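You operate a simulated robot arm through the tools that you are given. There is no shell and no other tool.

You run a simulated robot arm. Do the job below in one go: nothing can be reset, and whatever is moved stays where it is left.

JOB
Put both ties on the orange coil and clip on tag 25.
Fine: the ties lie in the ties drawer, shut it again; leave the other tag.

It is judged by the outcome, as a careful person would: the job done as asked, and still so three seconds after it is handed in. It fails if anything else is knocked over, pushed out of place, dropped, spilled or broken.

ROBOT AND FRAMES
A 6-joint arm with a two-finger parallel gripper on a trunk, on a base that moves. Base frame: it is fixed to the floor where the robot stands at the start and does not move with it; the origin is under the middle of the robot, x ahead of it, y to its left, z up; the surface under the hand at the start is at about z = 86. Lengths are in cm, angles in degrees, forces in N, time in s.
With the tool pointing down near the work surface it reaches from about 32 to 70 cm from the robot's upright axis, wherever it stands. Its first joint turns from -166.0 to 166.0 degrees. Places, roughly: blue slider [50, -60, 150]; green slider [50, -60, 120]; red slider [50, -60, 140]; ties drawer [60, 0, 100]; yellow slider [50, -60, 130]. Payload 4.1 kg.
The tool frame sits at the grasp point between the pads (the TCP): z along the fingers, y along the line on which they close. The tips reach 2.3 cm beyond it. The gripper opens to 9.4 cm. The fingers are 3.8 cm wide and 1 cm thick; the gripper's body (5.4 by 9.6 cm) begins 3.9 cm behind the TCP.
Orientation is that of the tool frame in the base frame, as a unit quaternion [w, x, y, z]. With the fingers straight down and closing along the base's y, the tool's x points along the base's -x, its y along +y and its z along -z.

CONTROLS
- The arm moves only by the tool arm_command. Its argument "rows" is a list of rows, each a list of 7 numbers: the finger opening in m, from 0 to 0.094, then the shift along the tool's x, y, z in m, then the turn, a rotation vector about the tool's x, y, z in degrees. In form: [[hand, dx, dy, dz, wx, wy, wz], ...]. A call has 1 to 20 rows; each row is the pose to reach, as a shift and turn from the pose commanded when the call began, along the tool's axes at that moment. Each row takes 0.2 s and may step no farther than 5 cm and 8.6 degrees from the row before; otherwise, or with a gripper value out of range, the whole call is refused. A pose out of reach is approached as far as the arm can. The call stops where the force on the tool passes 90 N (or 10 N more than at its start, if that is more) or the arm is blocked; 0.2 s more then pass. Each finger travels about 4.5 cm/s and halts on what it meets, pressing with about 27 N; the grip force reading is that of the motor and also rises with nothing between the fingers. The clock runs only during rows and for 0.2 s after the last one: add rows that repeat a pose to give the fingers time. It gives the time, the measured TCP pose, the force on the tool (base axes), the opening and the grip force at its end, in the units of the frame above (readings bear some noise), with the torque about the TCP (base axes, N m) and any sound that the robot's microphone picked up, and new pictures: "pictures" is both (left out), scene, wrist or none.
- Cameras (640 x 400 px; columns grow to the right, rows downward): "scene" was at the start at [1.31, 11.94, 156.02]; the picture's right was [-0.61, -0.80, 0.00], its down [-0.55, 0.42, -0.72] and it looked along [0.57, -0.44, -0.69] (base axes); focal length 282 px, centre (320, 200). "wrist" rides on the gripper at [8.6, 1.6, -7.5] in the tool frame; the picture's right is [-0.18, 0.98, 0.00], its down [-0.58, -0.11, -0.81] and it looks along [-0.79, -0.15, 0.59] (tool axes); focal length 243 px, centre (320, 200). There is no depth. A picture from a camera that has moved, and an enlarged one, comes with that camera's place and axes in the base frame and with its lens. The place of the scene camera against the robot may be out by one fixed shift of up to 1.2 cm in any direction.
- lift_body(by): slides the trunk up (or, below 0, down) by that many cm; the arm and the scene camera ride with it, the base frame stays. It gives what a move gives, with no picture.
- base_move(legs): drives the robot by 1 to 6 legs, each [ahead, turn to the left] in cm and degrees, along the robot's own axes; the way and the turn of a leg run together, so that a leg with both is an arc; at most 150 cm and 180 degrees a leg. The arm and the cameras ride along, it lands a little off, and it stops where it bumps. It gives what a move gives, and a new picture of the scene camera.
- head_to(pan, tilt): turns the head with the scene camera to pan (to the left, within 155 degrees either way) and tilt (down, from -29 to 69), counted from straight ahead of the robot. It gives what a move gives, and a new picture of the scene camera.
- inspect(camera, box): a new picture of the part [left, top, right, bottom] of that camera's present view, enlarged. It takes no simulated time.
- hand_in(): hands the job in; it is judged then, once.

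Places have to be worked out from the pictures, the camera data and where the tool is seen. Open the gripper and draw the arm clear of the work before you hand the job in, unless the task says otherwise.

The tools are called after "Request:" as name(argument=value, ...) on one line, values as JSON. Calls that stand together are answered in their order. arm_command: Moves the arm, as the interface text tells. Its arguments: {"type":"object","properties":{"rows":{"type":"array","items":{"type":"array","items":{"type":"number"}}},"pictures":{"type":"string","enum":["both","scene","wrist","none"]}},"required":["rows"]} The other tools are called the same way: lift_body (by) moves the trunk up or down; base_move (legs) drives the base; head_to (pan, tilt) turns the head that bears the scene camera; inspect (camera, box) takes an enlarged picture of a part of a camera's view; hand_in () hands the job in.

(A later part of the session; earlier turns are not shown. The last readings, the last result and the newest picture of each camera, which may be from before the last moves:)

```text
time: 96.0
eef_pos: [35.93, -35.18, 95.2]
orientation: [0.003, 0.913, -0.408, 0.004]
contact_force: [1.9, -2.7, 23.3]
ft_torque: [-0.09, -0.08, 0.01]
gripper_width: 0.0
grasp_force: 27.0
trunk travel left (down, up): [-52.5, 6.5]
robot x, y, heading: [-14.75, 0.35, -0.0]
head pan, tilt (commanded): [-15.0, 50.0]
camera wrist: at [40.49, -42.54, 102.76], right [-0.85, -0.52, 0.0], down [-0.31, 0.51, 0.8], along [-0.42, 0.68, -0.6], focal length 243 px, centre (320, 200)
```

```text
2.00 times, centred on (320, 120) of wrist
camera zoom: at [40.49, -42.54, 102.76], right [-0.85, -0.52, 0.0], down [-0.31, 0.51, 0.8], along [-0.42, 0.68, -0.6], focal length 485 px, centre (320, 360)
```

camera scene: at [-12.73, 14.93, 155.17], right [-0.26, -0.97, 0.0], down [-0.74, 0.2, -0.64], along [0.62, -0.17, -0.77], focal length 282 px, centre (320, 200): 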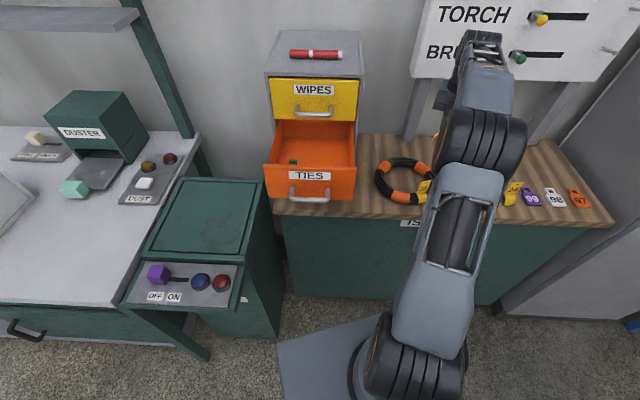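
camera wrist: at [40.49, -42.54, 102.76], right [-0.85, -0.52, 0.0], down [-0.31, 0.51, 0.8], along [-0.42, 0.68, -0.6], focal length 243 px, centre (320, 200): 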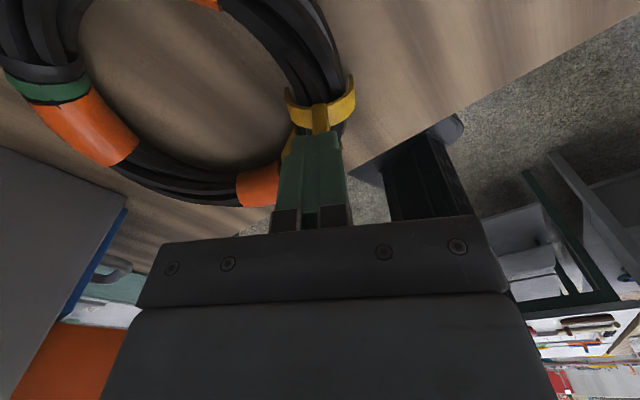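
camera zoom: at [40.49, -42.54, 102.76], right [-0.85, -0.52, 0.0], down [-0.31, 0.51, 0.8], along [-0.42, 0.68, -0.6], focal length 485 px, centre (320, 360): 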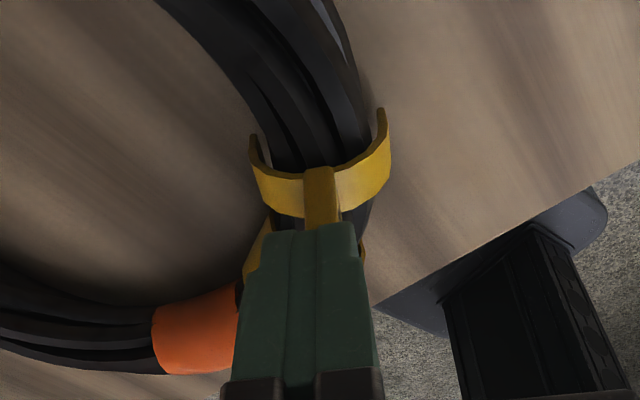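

Contact on the block at z≈92.9 with 23 N. I press on further in small steps.

Request:
arm_command(rows=[[0.0, 0, 0, 0.003, 0, 0, 0], [0.0, 0, 0, 0.006, 0, 0, 0], [0.0, 0, 0, 0.008, 0, 0, 0]], pictures="wrist")

Request:
inspect(camera="wrist", box=[200, 20, 440, 220])

```text
time: 96.8
eef_pos: [36.01, -35.09, 95.18]
orientation: [0.004, 0.914, -0.407, 0.009]
contact_force: [-0.4, -2.1, 59.7]
ft_torque: [0.07, 0.11, 0.0]
gripper_width: 0.02
grasp_force: 27.2
trunk travel left (down, up): [-52.5, 6.5]
robot x, y, heading: [-14.8, -0.02, -0.2]
head pan, tilt (commanded): [-15.0, 50.0]
camera wrist: at [40.41, -42.43, 102.81], right [-0.85, -0.52, 0.0], down [-0.32, 0.52, 0.79], along [-0.41, 0.68, -0.61], focal length 243 px, centre (320, 200)
```

wrist: 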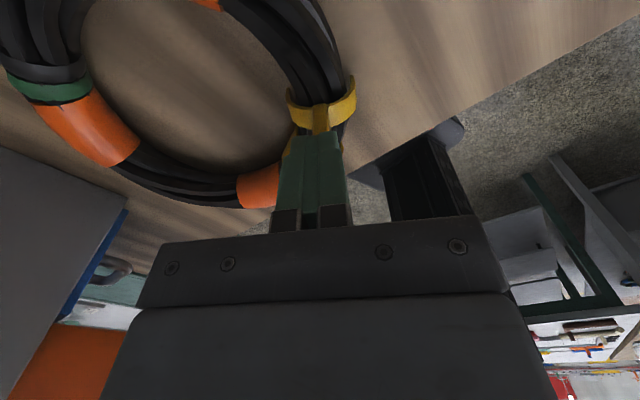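

```text
2.00 times, centred on (320, 120) of wrist
camera zoom: at [40.41, -42.43, 102.81], right [-0.85, -0.52, 0.0], down [-0.32, 0.52, 0.79], along [-0.41, 0.68, -0.61], focal length 485 px, centre (320, 360)
```

zoom: 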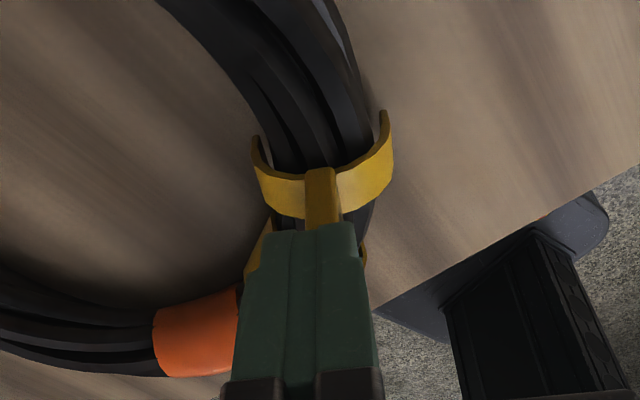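

It does not move at 60 N, so it is either seated or hung up. I grip the block again and make a gentle tug to find out whether it is held.

Request:
arm_command(rows=[[0.0, 0, 0, -0.01, 0, 0, 0], [0.0, 0, 0, -0.02, 0, 0, 0], [0.02, 0, 0, -0.02, 0, 0, 0], [0.028, 0, 0, -0.02, 0, 0, 0], [0.028, 0, 0, -0.02, 0, 0, 0], [0.028, 0, 0, -0.005, 0, 0, 0], [0.028, 0, 0, 0.01, 0, 0, 0], [0.028, 0, 0, 0.017, 0, 0, 0], [0.028, 0, 0, 0.017, 0, 0, 0]], pictures="wrist")

Request:
inspect(camera="wrist", box=[200, 20, 440, 220])

```text
time: 98.8
eef_pos: [35.82, -35.08, 92.47]
orientation: [0.001, 0.913, -0.408, -0.001]
contact_force: [0.1, 0.5, 1.2]
ft_torque: [0.02, -0.03, -0.01]
gripper_width: 2.81
grasp_force: 0.0
trunk travel left (down, up): [-52.5, 6.5]
robot x, y, heading: [-14.95, 0.1, 0.2]
head pan, tilt (commanded): [-15.0, 50.0]
camera wrist: at [40.4, -42.6, 99.93], right [-0.85, -0.52, 0.0], down [-0.3, 0.51, 0.81], along [-0.42, 0.69, -0.59], focal length 243 px, centre (320, 200)
```

wrist: 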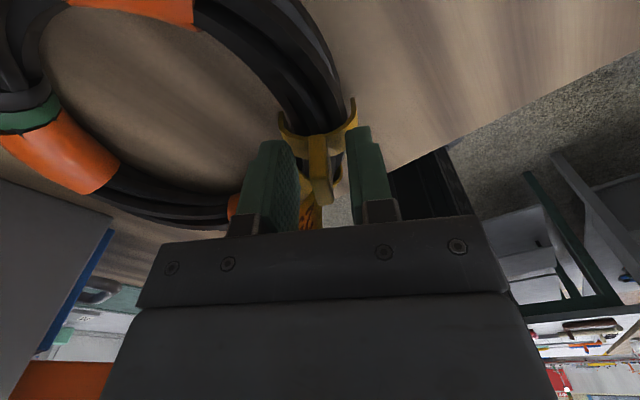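

```text
2.00 times, centred on (320, 120) of wrist
camera zoom: at [40.4, -42.6, 99.93], right [-0.85, -0.52, 0.0], down [-0.3, 0.51, 0.81], along [-0.42, 0.69, -0.59], focal length 485 px, centre (320, 360)
```

zoom: 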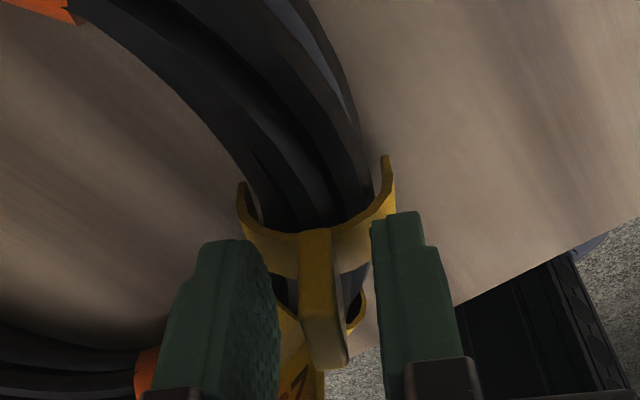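

Request:
arm_command(rows=[[0.01, 0, 0, 0, 0, 0, 0], [0.0, 0, 0, 0, 0, 0, 0], [0.0, 0, 0, 0, 0, 0, 0], [0.0, 0, 0, -0.004, 0, 0, 0], [0.0, 0, 0, -0.008, 0, 0, 0], [0.0, 0, 0, -0.008, 0, 0, 0]], pictures="wrist")

Request:
inspect(camera="wrist", box=[200, 20, 440, 220])

```text
time: 100.2
eef_pos: [36.1, -35.15, 93.14]
orientation: [0.002, 0.913, -0.408, 0.0]
contact_force: [-0.9, -1.3, -0.6]
ft_torque: [0.0, 0.0, 0.0]
gripper_width: 0.77
grasp_force: 26.7
trunk travel left (down, up): [-52.5, 6.5]
robot x, y, heading: [-15.08, 0.16, 0.3]
head pan, tilt (commanded): [-15.0, 50.0]
camera wrist: at [40.61, -42.54, 100.74], right [-0.85, -0.52, 0.0], down [-0.31, 0.51, 0.81], along [-0.42, 0.69, -0.59], focal length 243 px, centre (320, 200)
```

wrist: 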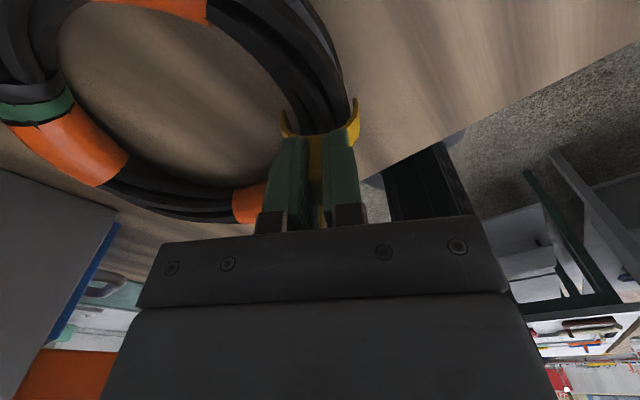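

```text
2.00 times, centred on (320, 120) of wrist
camera zoom: at [40.61, -42.54, 100.74], right [-0.85, -0.52, 0.0], down [-0.31, 0.51, 0.81], along [-0.42, 0.69, -0.59], focal length 485 px, centre (320, 360)
```

zoom: 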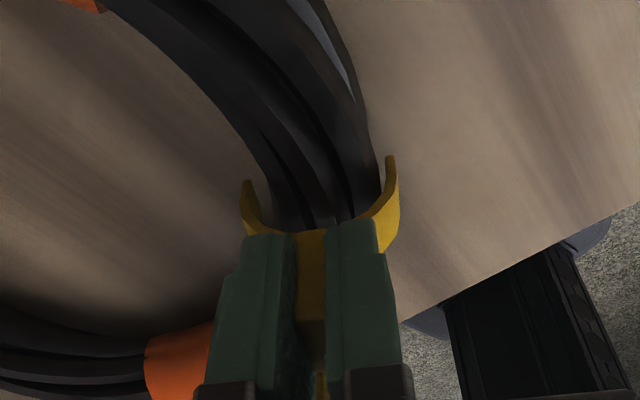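

The tie came up without any resistance, so it is not clipped yet, though centred. Before trying again I check from the scene camera how tie and tag sit.

Request:
head_to(pan=-28, tilt=42)

Request:
inspect(camera="scene", box=[260, 120, 460, 260])

```text
time: 100.9
eef_pos: [35.98, -35.05, 93.34]
orientation: [0.002, 0.913, -0.407, 0.0]
contact_force: [0.0, 0.5, 1.1]
ft_torque: [-0.01, 0.04, 0.02]
gripper_width: 0.78
grasp_force: 27.2
trunk travel left (down, up): [-52.5, 6.5]
robot x, y, heading: [-15.0, 0.15, -0.0]
head pan, tilt (commanded): [-28.0, 42.0]
camera scene: at [-12.8, 13.04, 156.29], right [-0.47, -0.88, 0.0], down [-0.59, 0.31, -0.74], along [0.66, -0.35, -0.67], focal length 282 px, centre (320, 200)
```

scene: 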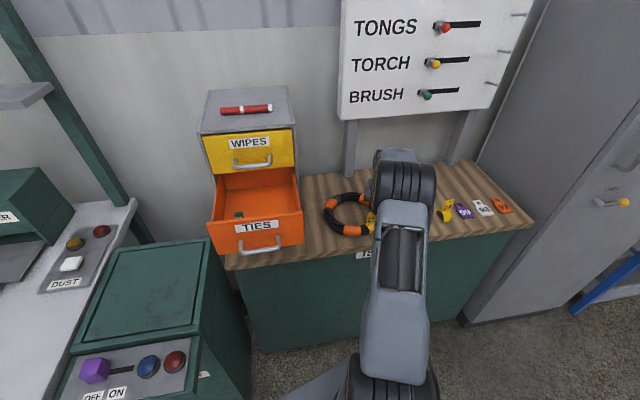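

```text
2.86 times, centred on (360, 190) of scene
camera zoom: at [-12.8, 13.04, 156.29], right [-0.47, -0.88, 0.0], down [-0.59, 0.31, -0.74], along [0.66, -0.35, -0.67], focal length 807 px, centre (206, 229)
```

zoom: 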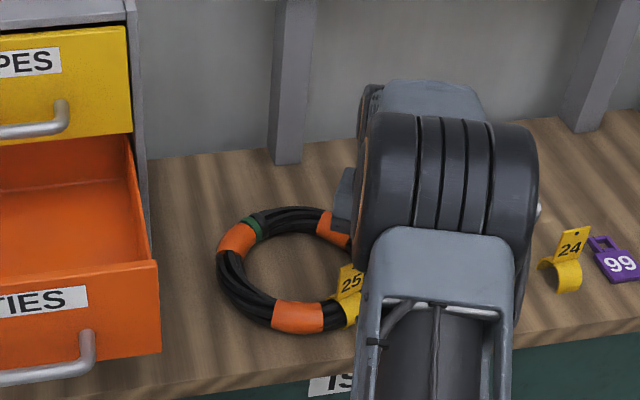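

The arm hides the tie. I set the tie back down on the tube, release it, and move the arm up and left out of the way to look properly.

Request:
arm_command(rows=[[0.0, 0, 0, 0.004, 0, 0, 0], [0.0, 0, 0, 0.007, 0, 0, 0], [0.015, 0, 0, 0.007, 0, 0, 0], [0.028, 0, 0, 0.007, 0, 0, 0], [0.028, 0, 0, 0.007, 0, 0, 0], [0.028, 0, 0, -0.02, 0, 0, 0], [0.028, 0, 0, -0.06, 0, 0, 0], [0.028, 0, 0, -0.1, 0, 0, 0], [0.028, 0, 0, -0.14, 0, 0, 0], [0.028, 0, 0, -0.18, 0, 0, 0]], pictures="wrist")

Request:
arm_command(rows=[[0.028, -0.03, 0.02, -0.02, 0, 0, 8], [0.028, -0.06, 0.04, -0.04, 0, 0, 16], [0.028, -0.09, 0.06, -0.06, 0, 0, 24], [0.028, -0.12, 0.08, -0.08, 0, 0, 32], [0.028, -0.15, 0.1, -0.08, 0, 0, 40], [0.028, -0.18, 0.12, -0.08, 0, 0, 48], [0.028, -0.21, 0.14, -0.08, 0, 0, 56], [0.028, -0.24, 0.16, -0.08, 0, 0, 60]], pictures="scene")

```text
time: 103.1
eef_pos: [36.32, -34.78, 111.24]
orientation: [0.001, 0.913, -0.407, -0.001]
contact_force: [-0.1, 0.9, -0.3]
ft_torque: [-0.02, 0.04, 0.0]
gripper_width: 2.8
grasp_force: 0.0
trunk travel left (down, up): [-52.5, 6.5]
robot x, y, heading: [-14.61, -0.18, 0.3]
head pan, tilt (commanded): [-28.0, 42.0]
camera wrist: at [40.84, -42.2, 118.69], right [-0.85, -0.52, 0.0], down [-0.3, 0.51, 0.81], along [-0.42, 0.69, -0.59], focal length 243 px, centre (320, 200)
```

wrist: 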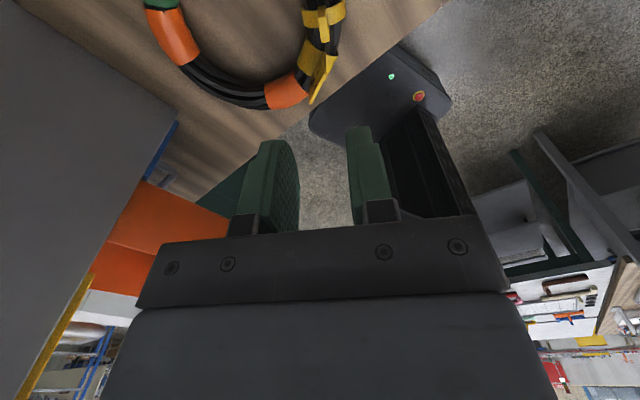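

```text
time: 104.9
eef_pos: [8.01, -27.67, 119.38]
orientation: [-0.002, -0.586, 0.81, -0.002]
contact_force: [0.4, 0.3, 0.6]
ft_torque: [0.02, 0.02, 0.0]
gripper_width: 2.81
grasp_force: 0.0
trunk travel left (down, up): [-52.5, 6.5]
robot x, y, heading: [-14.96, -0.11, 0.0]
head pan, tilt (commanded): [-28.0, 42.0]
camera scene: at [-12.84, 13.07, 156.29], right [-0.47, -0.88, 0.0], down [-0.59, 0.31, -0.74], along [0.66, -0.35, -0.67], focal length 282 px, centre (320, 200)
```

scene: 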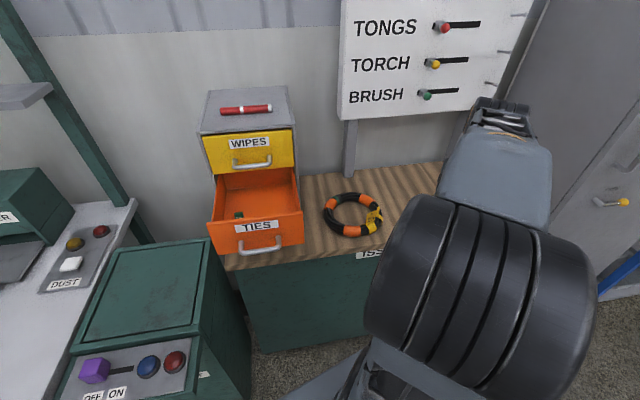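

The coil is in free view now; I enlarge it strongly.

Request:
inspect(camera="scene", box=[315, 180, 395, 245])

Request:
inspect(camera="scene", box=[352, 195, 392, 240])

```text
6.15 times, centred on (355, 212) of scene
camera zoom: at [-12.84, 13.07, 156.29], right [-0.47, -0.88, 0.0], down [-0.59, 0.31, -0.74], along [0.66, -0.35, -0.67], focal length 1737 px, centre (105, 123)
```

zoom: 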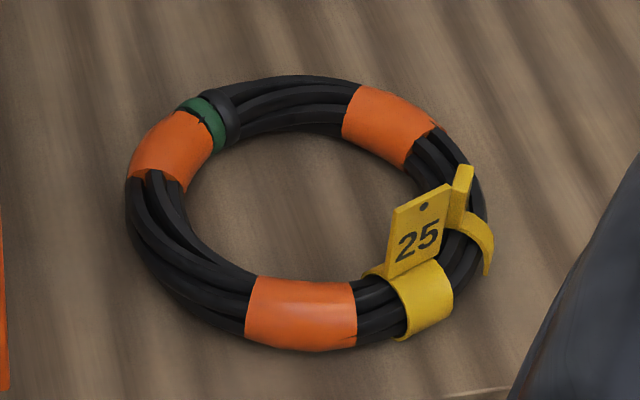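

```text
8.89 times, centred on (372, 218) of scene
camera zoom: at [-12.84, 13.07, 156.29], right [-0.47, -0.88, 0.0], down [-0.59, 0.31, -0.74], along [0.66, -0.35, -0.67], focal length 2509 px, centre (-142, 44)
```

zoom: 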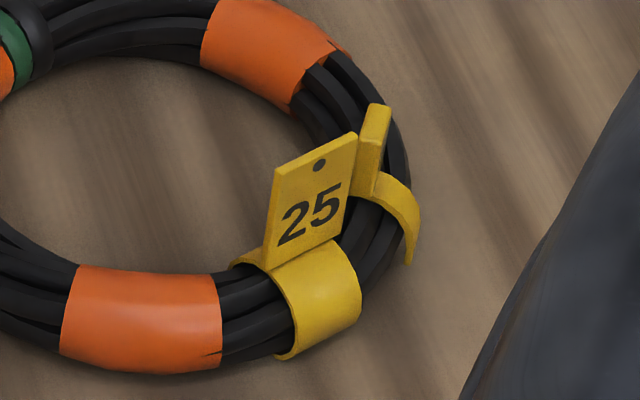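

Request:
inspect(camera="scene", box=[362, 198, 390, 226])

Request:
head_to(pan=-45, tilt=42)

```text
14.29 times, centred on (376, 212) of scene
camera zoom: at [-12.84, 13.07, 156.29], right [-0.47, -0.88, 0.0], down [-0.59, 0.31, -0.74], along [0.66, -0.35, -0.67], focal length 4033 px, centre (-480, 29)
```

zoom: 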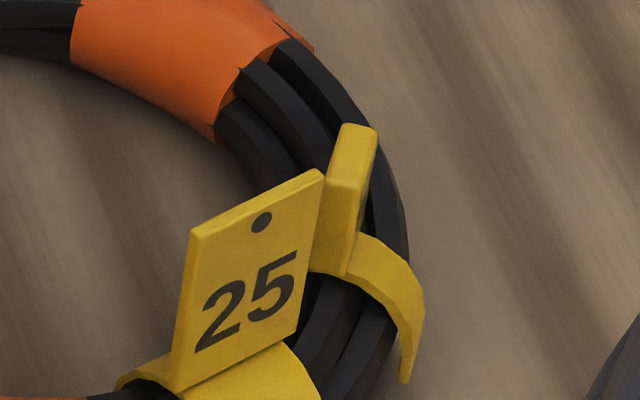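

```text
time: 105.7
eef_pos: [7.99, -27.84, 119.23]
orientation: [-0.002, -0.587, 0.81, 0.0]
contact_force: [-1.3, 0.3, -0.2]
ft_torque: [-0.03, 0.02, -0.03]
gripper_width: 2.8
grasp_force: 0.2
trunk travel left (down, up): [-52.5, 6.5]
robot x, y, heading: [-15.35, 0.12, -0.0]
head pan, tilt (commanded): [-45.0, 42.0]
camera scene: at [-14.27, 11.05, 156.29], right [-0.71, -0.71, 0.0], down [-0.47, 0.47, -0.74], along [0.53, -0.53, -0.67], focal length 282 px, centre (320, 200)
```

scene: 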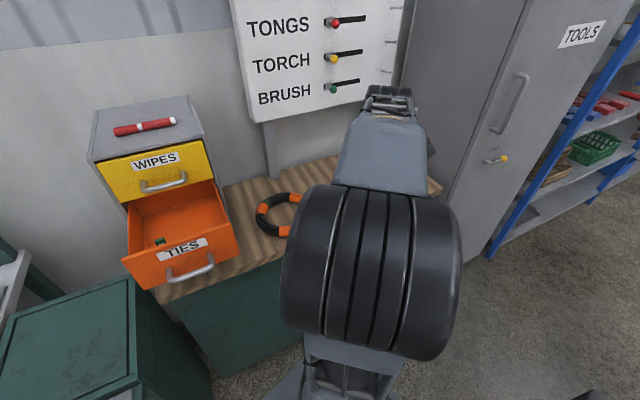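

The tag hugs the tube snugly, while the tie's arms still stand open although it is centred and was pressed with 60 N, so this spot so near the tag seems unsuitable. I'll take the yellow tie up again and try the free arc on the coil's left side instead. First back above the tie.

Request:
arm_command(rows=[[0.03, -0.002, -0.036, 0.0, 0, 0, -8], [0.03, -0.004, -0.072, 0.0, 0, 0, -16], [0.03, -0.007, -0.108, 0.01, 0, 0, -24], [0.03, -0.009, -0.144, 0.02, 0, 0, -32], [0.03, -0.011, -0.18, 0.03, 0, 0, -40], [0.03, -0.014, -0.216, 0.05, 0, 0, -48], [0.03, -0.016, -0.252, 0.08, 0, 0, -56], [0.03, -0.0183, -0.289, 0.12, 0, 0, -60.3], [0.03, -0.0183, -0.289, 0.135, 0, 0, -60.3], [0.03, -0.0183, -0.289, 0.135, 0, 0, -60.3]], pictures="wrist")

Request:
inspect(camera="wrist", box=[200, 0, 440, 180])

```text
refused: row 8 steps farther than a row can; nothing moved
```

```text
2.22 times, centred on (320, 90) of wrist
camera zoom: at [3.86, -35.46, 126.75], right [-0.88, 0.48, 0.0], down [0.29, 0.52, 0.8], along [0.39, 0.71, -0.59], focal length 539 px, centre (320, 444)
```

zoom: 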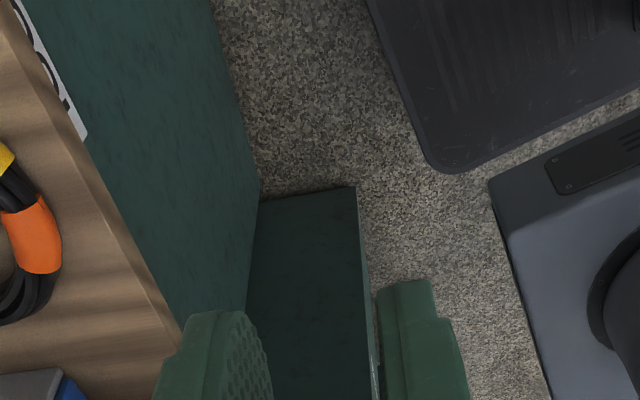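

One step was too large; I send the same path with smaller vertical steps.

Request:
arm_command(rows=[[0.03, -0.002, -0.036, 0.0, 0, 0, -8], [0.03, -0.004, -0.072, 0.0, 0, 0, -16], [0.03, -0.007, -0.108, 0.01, 0, 0, -24], [0.03, -0.009, -0.144, 0.02, 0, 0, -32], [0.03, -0.011, -0.18, 0.03, 0, 0, -40], [0.03, -0.014, -0.216, 0.04, 0, 0, -48], [0.03, -0.016, -0.252, 0.055, 0, 0, -56], [0.03, -0.0183, -0.289, 0.075, 0, 0, -60.3], [0.03, -0.0183, -0.289, 0.11, 0, 0, -60.3], [0.03, -0.0183, -0.289, 0.135, 0, 0, -60.3], [0.03, -0.0183, -0.289, 0.135, 0, 0, -60.3]], pictures="wrist")

Request:
inspect(camera="wrist", box=[200, 0, 440, 180])

```text
time: 108.1
eef_pos: [36.35, -34.99, 105.37]
orientation: [0.002, 0.914, -0.405, 0.0]
contact_force: [-0.2, 0.1, 0.1]
ft_torque: [0.01, -0.01, 0.0]
gripper_width: 3.01
grasp_force: 0.1
trunk travel left (down, up): [-52.5, 6.5]
robot x, y, heading: [-15.09, 0.02, 0.2]
head pan, tilt (commanded): [-45.0, 42.0]
camera wrist: at [40.88, -42.46, 112.85], right [-0.85, -0.52, 0.0], down [-0.31, 0.51, 0.81], along [-0.42, 0.69, -0.59], focal length 243 px, centre (320, 200)
```

wrist: 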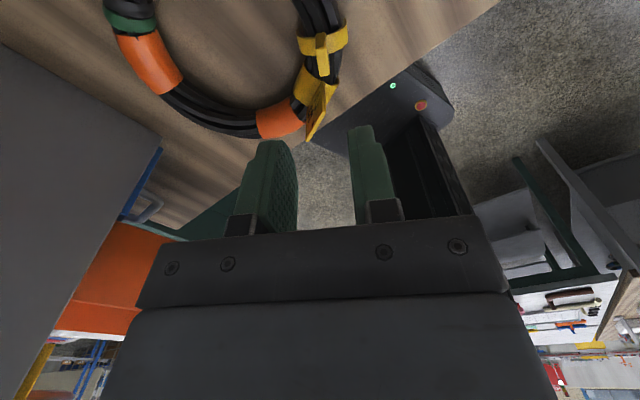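

```text
2.22 times, centred on (320, 90) of wrist
camera zoom: at [40.88, -42.46, 112.85], right [-0.85, -0.52, 0.0], down [-0.31, 0.51, 0.81], along [-0.42, 0.69, -0.59], focal length 539 px, centre (320, 444)
```

zoom: 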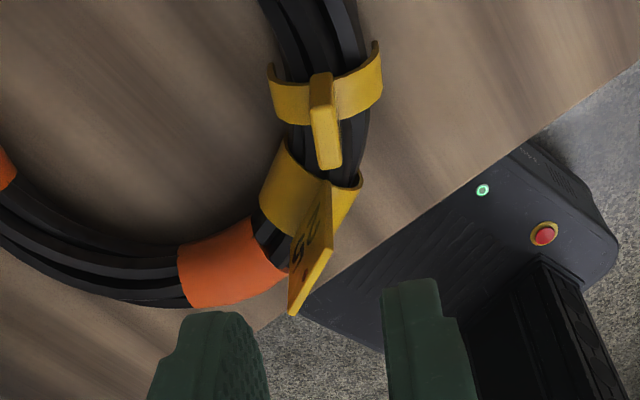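

The tie stands upright on the tube; its block is 0.2 cm off the hand's centre. I go down and grip it again.

Request:
arm_command(rows=[[0.03, -0.002, 0.002, 0.04, 0, 0, 0], [0.03, -0.002, 0.002, 0.08, 0, 0, 0], [0.03, -0.002, 0.002, 0.11, 0, 0, 0], [0.03, -0.002, 0.002, 0.1245, 0, 0, 0], [0.03, -0.002, 0.002, 0.1245, 0, 0, 0], [0.01, -0.002, 0.002, 0.1245, 0, 0, 0], [0.0, -0.002, 0.002, 0.1245, 0, 0, 0], [0.0, -0.002, 0.002, 0.1245, 0, 0, 0], [0.0, -0.002, 0.002, 0.1245, 0, 0, 0]], pictures="wrist")

Request:
inspect(camera="wrist", box=[200, 20, 440, 220])

```text
time: 110.1
eef_pos: [35.96, -35.16, 93.24]
orientation: [0.002, 0.914, -0.405, 0.0]
contact_force: [3.4, 1.0, 0.8]
ft_torque: [0.12, -0.14, -0.04]
gripper_width: 0.78
grasp_force: 27.1
trunk travel left (down, up): [-52.5, 6.5]
robot x, y, heading: [-15.07, -0.03, 0.3]
head pan, tilt (commanded): [-45.0, 42.0]
camera wrist: at [40.52, -42.6, 100.7], right [-0.85, -0.52, 0.0], down [-0.31, 0.51, 0.81], along [-0.42, 0.68, -0.59], focal length 243 px, centre (320, 200)
```

wrist: 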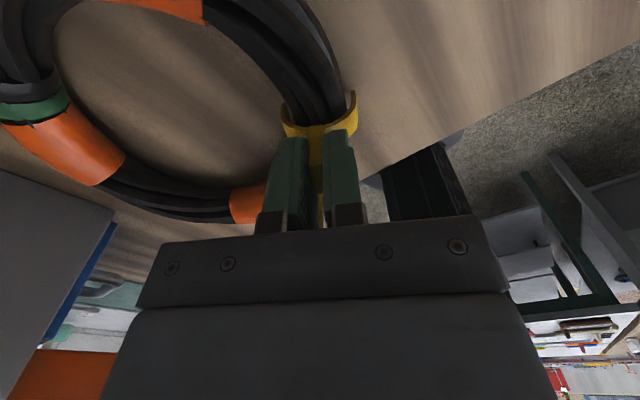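

```text
2.00 times, centred on (320, 120) of wrist
camera zoom: at [40.52, -42.6, 100.7], right [-0.85, -0.52, 0.0], down [-0.31, 0.51, 0.81], along [-0.42, 0.68, -0.59], focal length 485 px, centre (320, 360)
```

zoom: 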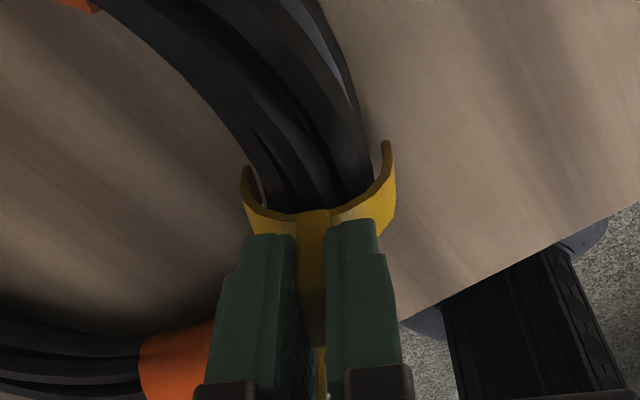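

Gripped again. I lift it and carry it to the coil's left side (42.7, -21), turning to yaw 0 so that the arch follows the tube there.

Request:
arm_command(rows=[[0.0, 0, 0, -0.02, 0, 0, 0], [0.0, 0, 0, -0.06, 0, 0, 0], [0.0, 0, 0, -0.1, 0, 0, 0], [0.0, 0, 0, -0.13, 0, 0, 0], [0.0, -0.004, -0.009, -0.13, 0, 0, 8.3], [0.0, -0.008, -0.018, -0.13, 0, 0, 16.6], [0.0, -0.012, -0.027, -0.13, 0, 0, 24.9], [0.0, -0.016, -0.036, -0.13, 0, 0, 33.2], [0.0, -0.02, -0.045, -0.13, 0, 0, 41.5], [0.0, -0.024, -0.054, -0.13, 0, 0, 49.8], [0.0, -0.028, -0.063, -0.13, 0, 0, 58.1], [0.0, -0.032, -0.073, -0.13, 0, 0, 66.4], [0.0, -0.036, -0.083, -0.13, 0, 0, 74.7], [0.0, -0.04, -0.093, -0.13, 0, 0, 83], [0.0, -0.044, -0.103, -0.13, 0, 0, 91.3], [0.0, -0.048, -0.113, -0.13, 0, 0, 99.6], [0.0, -0.052, -0.123, -0.13, 0, 0, 107.9], [0.0, -0.056, -0.134, -0.13, 0, 0, 116.2], [0.0, -0.06, -0.145, -0.13, 0, 0, 124.5], [0.0, -0.06, -0.145, -0.13, 0, 0, 132.2]], pictures="wrist")

Request:
inspect(camera="wrist", box=[180, 0, 460, 210])

```text
time: 114.3
eef_pos: [42.51, -20.89, 106.24]
orientation: [-0.001, 0.001, 1.0, -0.002]
contact_force: [1.1, 0.1, -0.5]
ft_torque: [0.02, 0.0, -0.02]
gripper_width: 0.77
grasp_force: 27.0
trunk travel left (down, up): [-52.5, 6.5]
robot x, y, heading: [-15.01, 0.02, -0.2]
head pan, tilt (commanded): [-45.0, 42.0]
camera wrist: at [33.91, -19.25, 113.76], right [0.19, 0.98, 0.0], down [0.58, -0.11, 0.81], along [0.79, -0.15, -0.59], focal length 243 px, centre (320, 200)
```

wrist: 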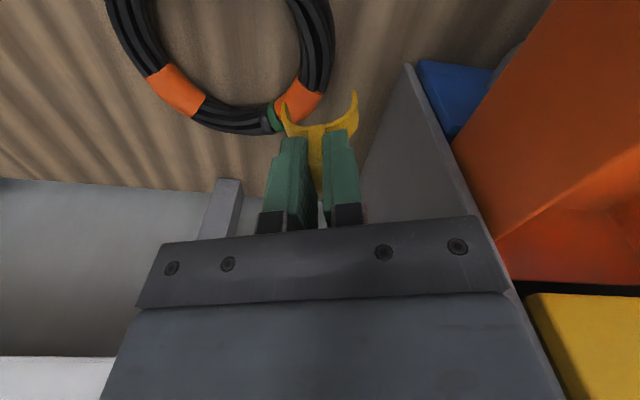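

```text
1.90 times, centred on (320, 105) of wrist
camera zoom: at [33.91, -19.25, 113.76], right [0.19, 0.98, 0.0], down [0.58, -0.11, 0.81], along [0.79, -0.15, -0.59], focal length 462 px, centre (320, 381)
```

zoom: 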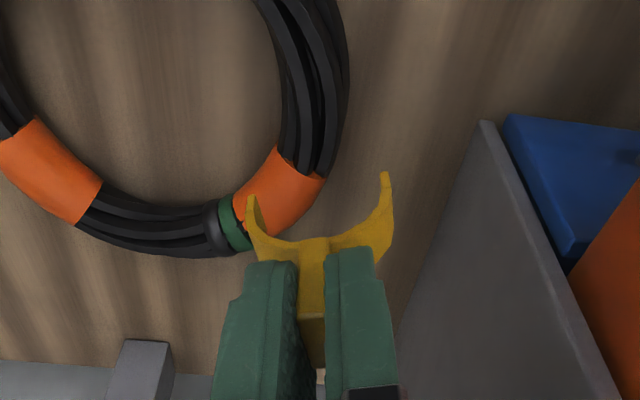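

From here the tube's left side is at about (42.6, -21.4) running nearly along x. I shift there, turn 4° and lower to just above it.

Request:
arm_command(rows=[[0.0, -0.001, -0.005, 0.02, 0, 0, 4], [0.0, -0.001, -0.005, 0.05, 0, 0, 4], [0.0, -0.001, -0.005, 0.08, 0, 0, 4], [0.0, -0.001, -0.005, 0.1, 0, 0, 4], [0.0, -0.001, -0.005, 0.1, 0, 0, 4]], pictures="wrist")

Request:
inspect(camera="wrist", box=[200, 20, 440, 220])

```text
time: 115.5
eef_pos: [42.91, -21.38, 96.49]
orientation: [-0.001, 0.035, 0.999, -0.002]
contact_force: [0.0, 0.1, -1.0]
ft_torque: [-0.03, 0.04, -0.02]
gripper_width: 0.77
grasp_force: 27.5
trunk travel left (down, up): [-52.5, 6.5]
robot x, y, heading: [-14.99, 0.01, 0.1]
head pan, tilt (commanded): [-45.0, 42.0]
camera wrist: at [34.32, -18.97, 103.94], right [0.25, 0.97, 0.0], down [0.57, -0.15, 0.81], along [0.78, -0.21, -0.59], focal length 243 px, centre (320, 200)
```

wrist: 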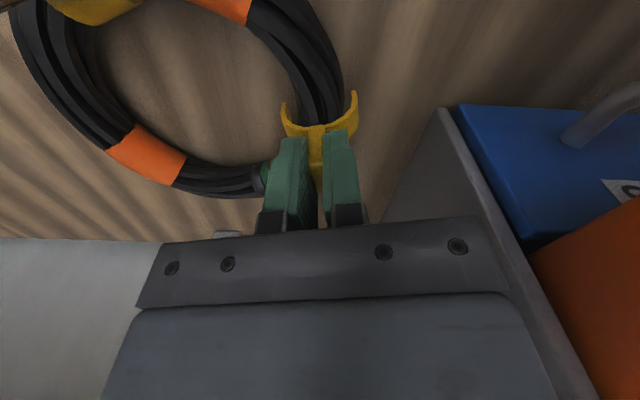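

```text
2.00 times, centred on (320, 120) of wrist
camera zoom: at [34.32, -18.97, 103.94], right [0.25, 0.97, 0.0], down [0.57, -0.15, 0.81], along [0.78, -0.21, -0.59], focal length 485 px, centre (320, 360)
```

zoom: 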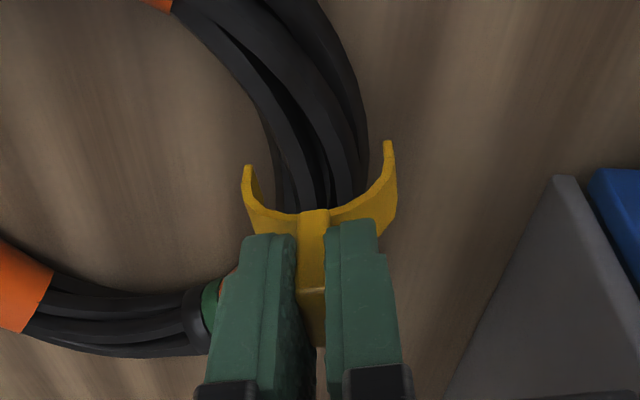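

Aligned within about 0.1 cm and 2°. I lower further and press gently with the tie held.

Request:
arm_command(rows=[[0.0, 0, -0.0012, 0.01, 0, 0, 0], [0.0, 0, -0.0012, 0.02, 0, 0, 0], [0.0, 0, -0.0012, 0.026, 0, 0, 0], [0.0, 0, -0.0012, 0.03, 0, 0, 0], [0.0, 0, -0.0012, 0.033, 0, 0, 0]], pictures="wrist")

Request:
inspect(camera="wrist", box=[200, 20, 440, 220])

```text
time: 116.7
eef_pos: [42.78, -21.44, 93.19]
orientation: [0.0, 0.035, 0.999, -0.002]
contact_force: [-0.7, 5.8, 8.3]
ft_torque: [0.28, 0.04, 0.01]
gripper_width: 0.78
grasp_force: 26.7
trunk travel left (down, up): [-52.5, 6.5]
robot x, y, heading: [-15.14, 0.07, 0.1]
head pan, tilt (commanded): [-45.0, 42.0]
camera wrist: at [34.24, -19.17, 100.62], right [0.25, 0.97, 0.0], down [0.57, -0.15, 0.81], along [0.78, -0.21, -0.59], focal length 243 px, centre (320, 200)
```

wrist: 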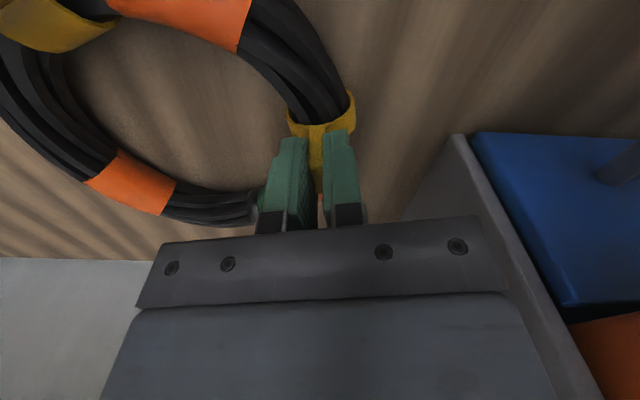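

```text
2.00 times, centred on (320, 120) of wrist
camera zoom: at [34.24, -19.17, 100.62], right [0.25, 0.97, 0.0], down [0.57, -0.15, 0.81], along [0.78, -0.21, -0.59], focal length 485 px, centre (320, 360)
```

zoom: 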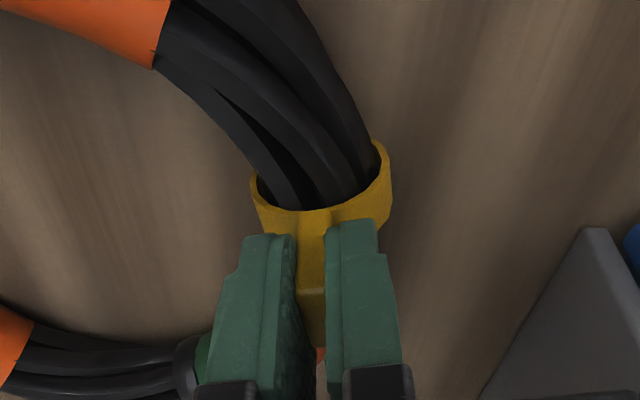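

The arms have closed around the tube here, just as with the tag. A gentle tug to confirm.

Request:
arm_command(rows=[[0.0, 0, 0, -0.003, 0, 0, 0], [0.0, 0, 0, -0.006, 0, 0, 0], [0.0, 0, 0, -0.006, 0, 0, 0]], pictures="wrist")

Request:
inspect(camera="wrist", box=[200, 20, 440, 220])

```text
time: 117.5
eef_pos: [42.73, -21.57, 93.49]
orientation: [-0.001, 0.036, 0.999, -0.001]
contact_force: [-0.5, -0.6, -2.1]
ft_torque: [0.02, 0.04, -0.01]
gripper_width: 0.77
grasp_force: 26.7
trunk travel left (down, up): [-52.5, 6.5]
robot x, y, heading: [-15.18, -0.03, -0.2]
head pan, tilt (commanded): [-45.0, 42.0]
camera wrist: at [34.23, -19.33, 101.05], right [0.25, 0.97, 0.0], down [0.57, -0.15, 0.81], along [0.78, -0.21, -0.59], focal length 243 px, centre (320, 200)
```

wrist: 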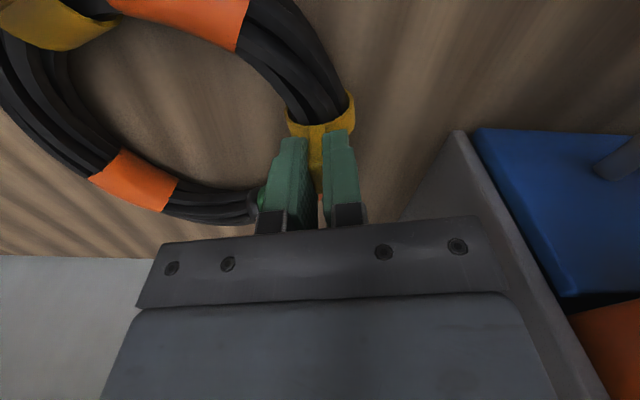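

```text
2.00 times, centred on (320, 120) of wrist
camera zoom: at [34.23, -19.33, 101.05], right [0.25, 0.97, 0.0], down [0.57, -0.15, 0.81], along [0.78, -0.21, -0.59], focal length 485 px, centre (320, 360)
```

zoom: 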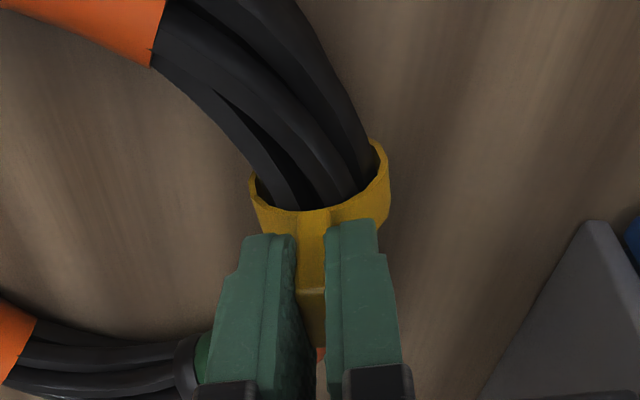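

The coil follows (2 N), the yellow tie is clipped. I set it down, release and rise.

Request:
arm_command(rows=[[0.0, 0, 0, 0.003, 0, 0, 0], [0.0, 0, 0, 0.004, 0, 0, 0], [0.015, 0, 0, 0.004, 0, 0, 0], [0.028, 0, 0, 0.004, 0, 0, 0], [0.028, 0, 0, 0.004, 0, 0, 0], [0.028, 0, 0, -0.02, 0, 0, 0], [0.028, 0, 0, -0.06, 0, 0, 0], [0.028, 0, 0, -0.1, 0, 0, 0], [0.028, 0, 0, -0.14, 0, 0, 0], [0.028, 0, 0, -0.18, 0, 0, 0], [0.028, 0, 0, -0.22, 0, 0, 0], [0.028, 0, 0, -0.26, 0, 0, 0], [0.028, 0, 0, -0.3, 0, 0, 0]], pictures="both")

Request:
inspect(camera="wrist", box=[160, 0, 440, 160])

```text
time: 120.3
eef_pos: [42.89, -21.65, 123.14]
orientation: [-0.002, 0.036, 0.999, -0.001]
contact_force: [-0.4, 0.4, 0.7]
ft_torque: [0.03, 0.03, -0.02]
gripper_width: 2.8
grasp_force: 0.1
trunk travel left (down, up): [-52.5, 6.5]
robot x, y, heading: [-15.35, -0.09, 0.0]
head pan, tilt (commanded): [-45.0, 42.0]
camera scene: at [-14.25, 11.05, 156.29], right [-0.71, -0.71, 0.0], down [-0.47, 0.47, -0.74], along [0.53, -0.53, -0.67], focal length 282 px, centre (320, 200)
camera wrist: at [34.33, -19.3, 130.72], right [0.25, 0.97, 0.0], down [0.57, -0.15, 0.8], along [0.78, -0.21, -0.59], focal length 243 px, centre (320, 200)
```

scene: 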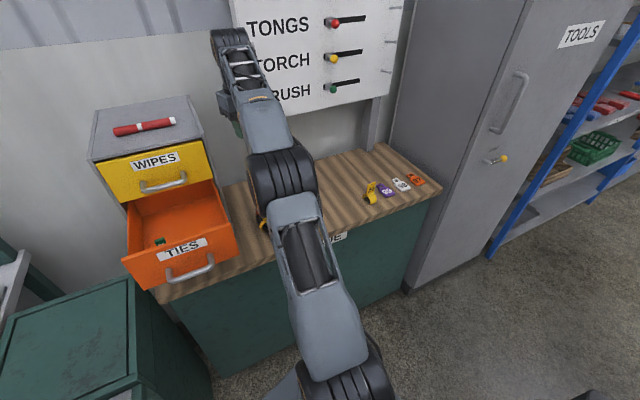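
wrist: 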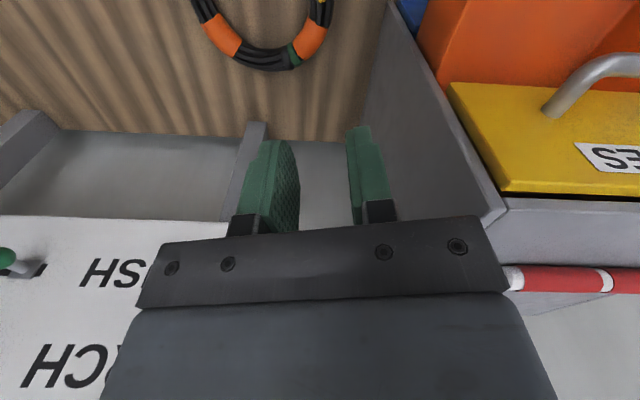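

```text
2.29 times, centred on (300, 80) of wrist
camera zoom: at [34.33, -19.3, 130.72], right [0.25, 0.97, 0.0], down [0.57, -0.15, 0.8], along [0.78, -0.21, -0.59], focal length 555 px, centre (366, 474)
```

zoom: 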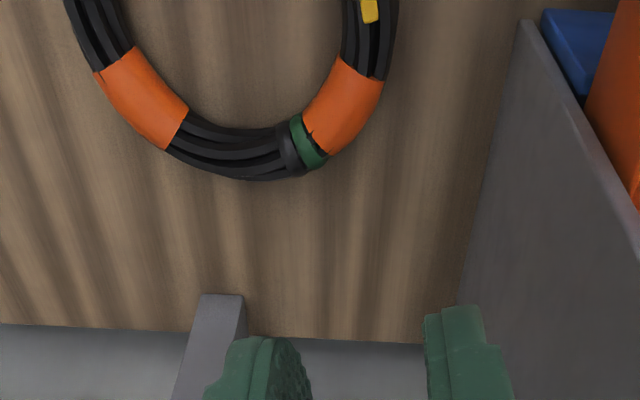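

Now the green tie. I swing back in front of the drawer and over to it (42.3, 7.2) with yaw 72°, down to z≈113.

Request:
arm_command(rows=[[0.035, 0.03, 0.026, 0, 0, 0, -7.6], [0.035, 0.06, 0.052, 0, 0, 0, -15.2], [0.035, 0.0855, 0.0741, 0, 0, 0, -22.8], [0.035, 0.088, 0.114, 0, 0, 0, -30.4], [0.035, 0.091, 0.154, 0, 0, 0, -38], [0.035, 0.0941, 0.1938, 0, 0, 0, -45.6], [0.035, 0.077, 0.225, 0, 0, 0, -53.2], [0.035, 0.06, 0.256, 0, 0, 0, -60.8], [0.035, 0.043, 0.276, 0, 0, 0, -68.4], [0.035, 0.0266, 0.2868, 0, 0, 0, -76], [0.035, 0.0266, 0.2868, 0.04, 0, 0, -76], [0.035, 0.0266, 0.2868, 0.08, 0, 0, -76], [0.035, 0.0266, 0.2868, 0.1, 0, 0, -76], [0.035, 0.0266, 0.2868, 0.1, 0, 0, -76]], pictures="both")

Request:
inspect(camera="wrist", box=[200, 40, 440, 220])

```text
time: 123.3
eef_pos: [41.99, 7.22, 113.51]
orientation: [-0.003, -0.588, 0.809, -0.001]
contact_force: [0.5, -0.2, 1.2]
ft_torque: [0.02, 0.02, 0.01]
gripper_width: 3.5
grasp_force: 0.0
trunk travel left (down, up): [-52.5, 6.5]
robot x, y, heading: [-15.11, 0.19, -0.1]
head pan, tilt (commanded): [-45.0, 42.0]
camera scene: at [-14.28, 11.06, 156.29], right [-0.71, -0.71, 0.0], down [-0.47, 0.47, -0.74], along [0.53, -0.53, -0.67], focal length 282 px, centre (320, 200)
camera wrist: at [37.65, -0.36, 121.03], right [-0.88, 0.48, 0.0], down [0.29, 0.52, 0.8], along [0.39, 0.71, -0.59], focal length 243 px, centre (320, 200)
```

scene: 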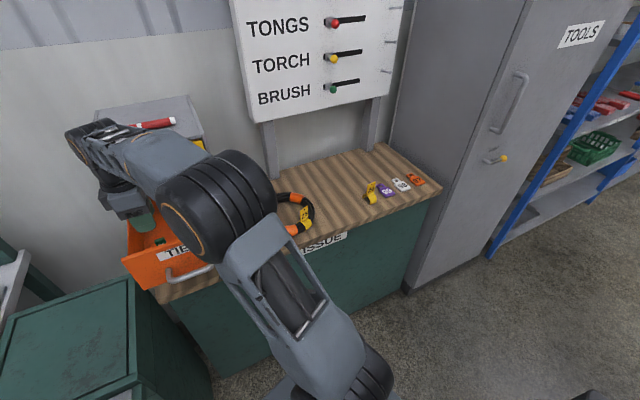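
wrist: 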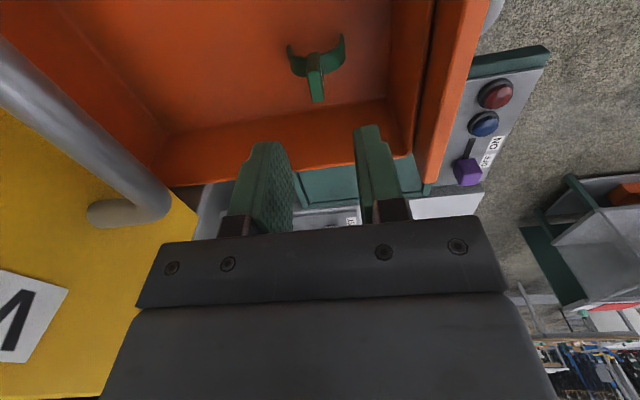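

```text
2.22 times, centred on (320, 130) of wrist
camera zoom: at [37.65, -0.36, 121.03], right [-0.88, 0.48, 0.0], down [0.29, 0.52, 0.8], along [0.39, 0.71, -0.59], focal length 539 px, centre (320, 356)
```

zoom: 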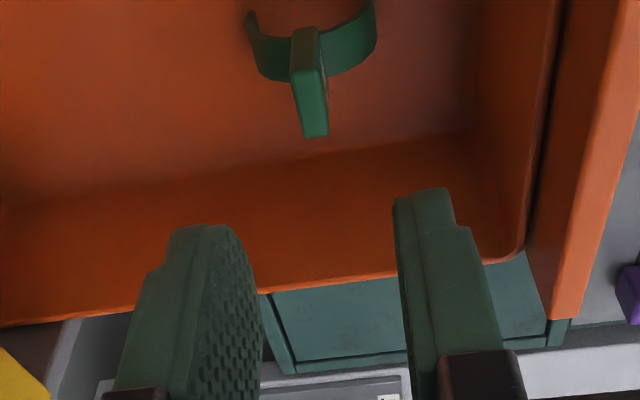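

The green block is 0.25 cm to one side and 2° turned. I correct and go down over it.

Request:
arm_command(rows=[[0.035, 0.002, -0.0025, 0.02, 0, 0, 2], [0.035, 0.002, -0.0025, 0.04, 0, 0, 2], [0.035, 0.002, -0.0025, 0.06, 0, 0, 2], [0.035, 0.002, -0.0025, 0.075, 0, 0, 2], [0.035, 0.002, -0.0025, 0.08, 0, 0, 2], [0.035, 0.002, -0.0025, 0.08, 0, 0, 2]], pictures="wrist")

Request:
inspect(camera="wrist", box=[200, 40, 440, 220])

```text
time: 124.7
eef_pos: [42.19, 6.89, 105.47]
orientation: [-0.001, -0.574, 0.819, 0.0]
contact_force: [0.6, 0.5, 0.5]
ft_torque: [0.0, 0.0, 0.0]
gripper_width: 3.51
grasp_force: 0.0
trunk travel left (down, up): [-52.5, 6.5]
robot x, y, heading: [-14.75, -0.25, -0.2]
head pan, tilt (commanded): [-45.0, 42.0]
camera wrist: at [37.71, -0.61, 112.96], right [-0.86, 0.51, 0.0], down [0.3, 0.51, 0.8], along [0.41, 0.69, -0.59], focal length 243 px, centre (320, 200)
```

wrist: 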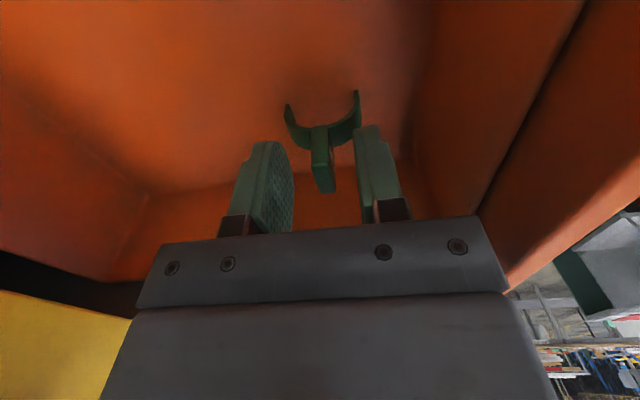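

```text
2.22 times, centred on (320, 130) of wrist
camera zoom: at [37.71, -0.61, 112.96], right [-0.86, 0.51, 0.0], down [0.3, 0.51, 0.8], along [0.41, 0.69, -0.59], focal length 539 px, centre (320, 356)
```

zoom: 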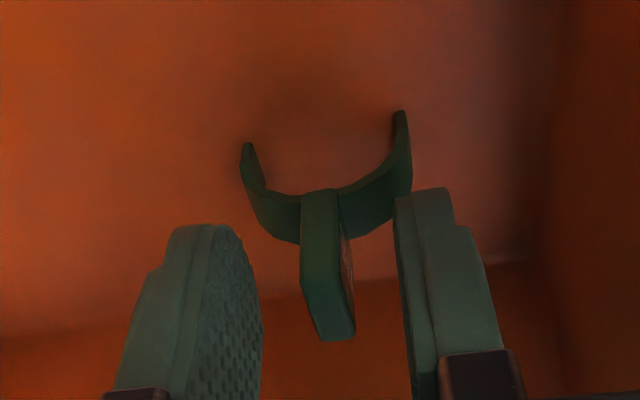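

Well centred between the fingers. I close on the green block and lift it straight out.

Request:
arm_command(rows=[[0.02, 0, 0, 0, 0, 0, 0], [0.0, 0, 0, 0, 0, 0, 0], [0.0, 0, 0, 0, 0, 0, 0], [0.0, 0, 0, 0, 0, 0, 0], [0.0, 0, 0, 0, 0, 0, 0]], pictures="none")

Request:
arm_command(rows=[[0.0, 0, 0, -0.01, 0, 0, 0], [0.0, 0, 0, -0.03, 0, 0, 0], [0.0, 0, 0, -0.06, 0, 0, 0], [0.0, 0, 0, -0.09, 0, 0, 0], [0.0, 0, 0, -0.12, 0, 0, 0], [0.0, 0, 0, -0.15, 0, 0, 0], [0.0, 0, 0, -0.18, 0, 0, 0], [0.0, 0, 0, -0.18, 0, 0, 0]], pictures="both")

```text
time: 125.9
eef_pos: [42.35, 7.02, 105.48]
orientation: [-0.002, -0.574, 0.819, 0.0]
contact_force: [-0.3, 0.6, 0.0]
ft_torque: [0.0, 0.0, -0.06]
gripper_width: 0.79
grasp_force: 27.2
trunk travel left (down, up): [-52.5, 6.5]
robot x, y, heading: [-14.73, 0.3, -0.2]
head pan, tilt (commanded): [-45.0, 42.0]
```

```text
time: 127.7
eef_pos: [41.99, 6.94, 123.51]
orientation: [-0.003, -0.574, 0.819, -0.001]
contact_force: [-0.5, -0.5, -0.9]
ft_torque: [0.01, 0.0, 0.0]
gripper_width: 0.74
grasp_force: 26.6
trunk travel left (down, up): [-52.5, 6.5]
robot x, y, heading: [-14.79, 0.01, 0.1]
head pan, tilt (commanded): [-45.0, 42.0]
camera scene: at [-14.27, 11.07, 156.29], right [-0.71, -0.71, 0.0], down [-0.47, 0.47, -0.74], along [0.53, -0.53, -0.67], focal length 282 px, centre (320, 200)
camera wrist: at [37.52, -0.55, 131.09], right [-0.86, 0.51, 0.0], down [0.3, 0.51, 0.8], along [0.41, 0.69, -0.6], focal length 243 px, centre (320, 200)
```

scene: 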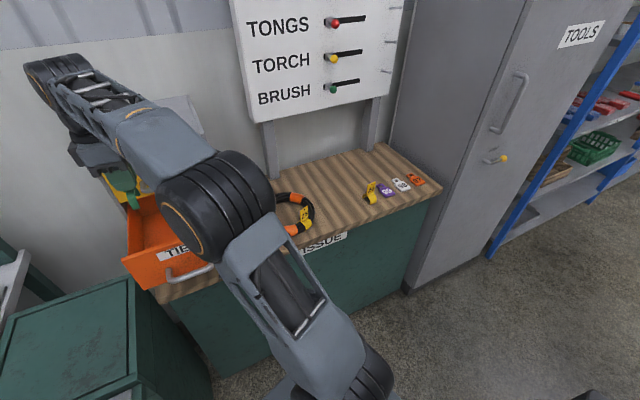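
wrist: 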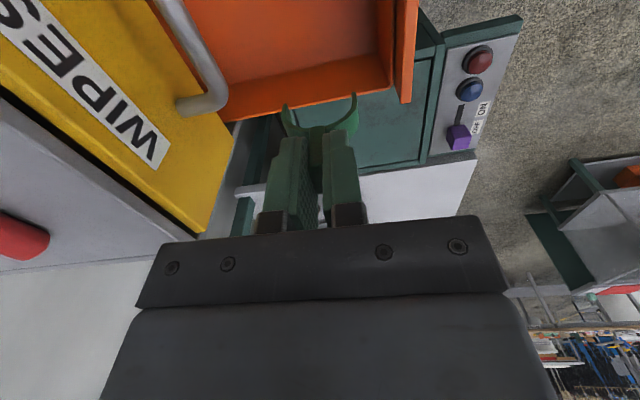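

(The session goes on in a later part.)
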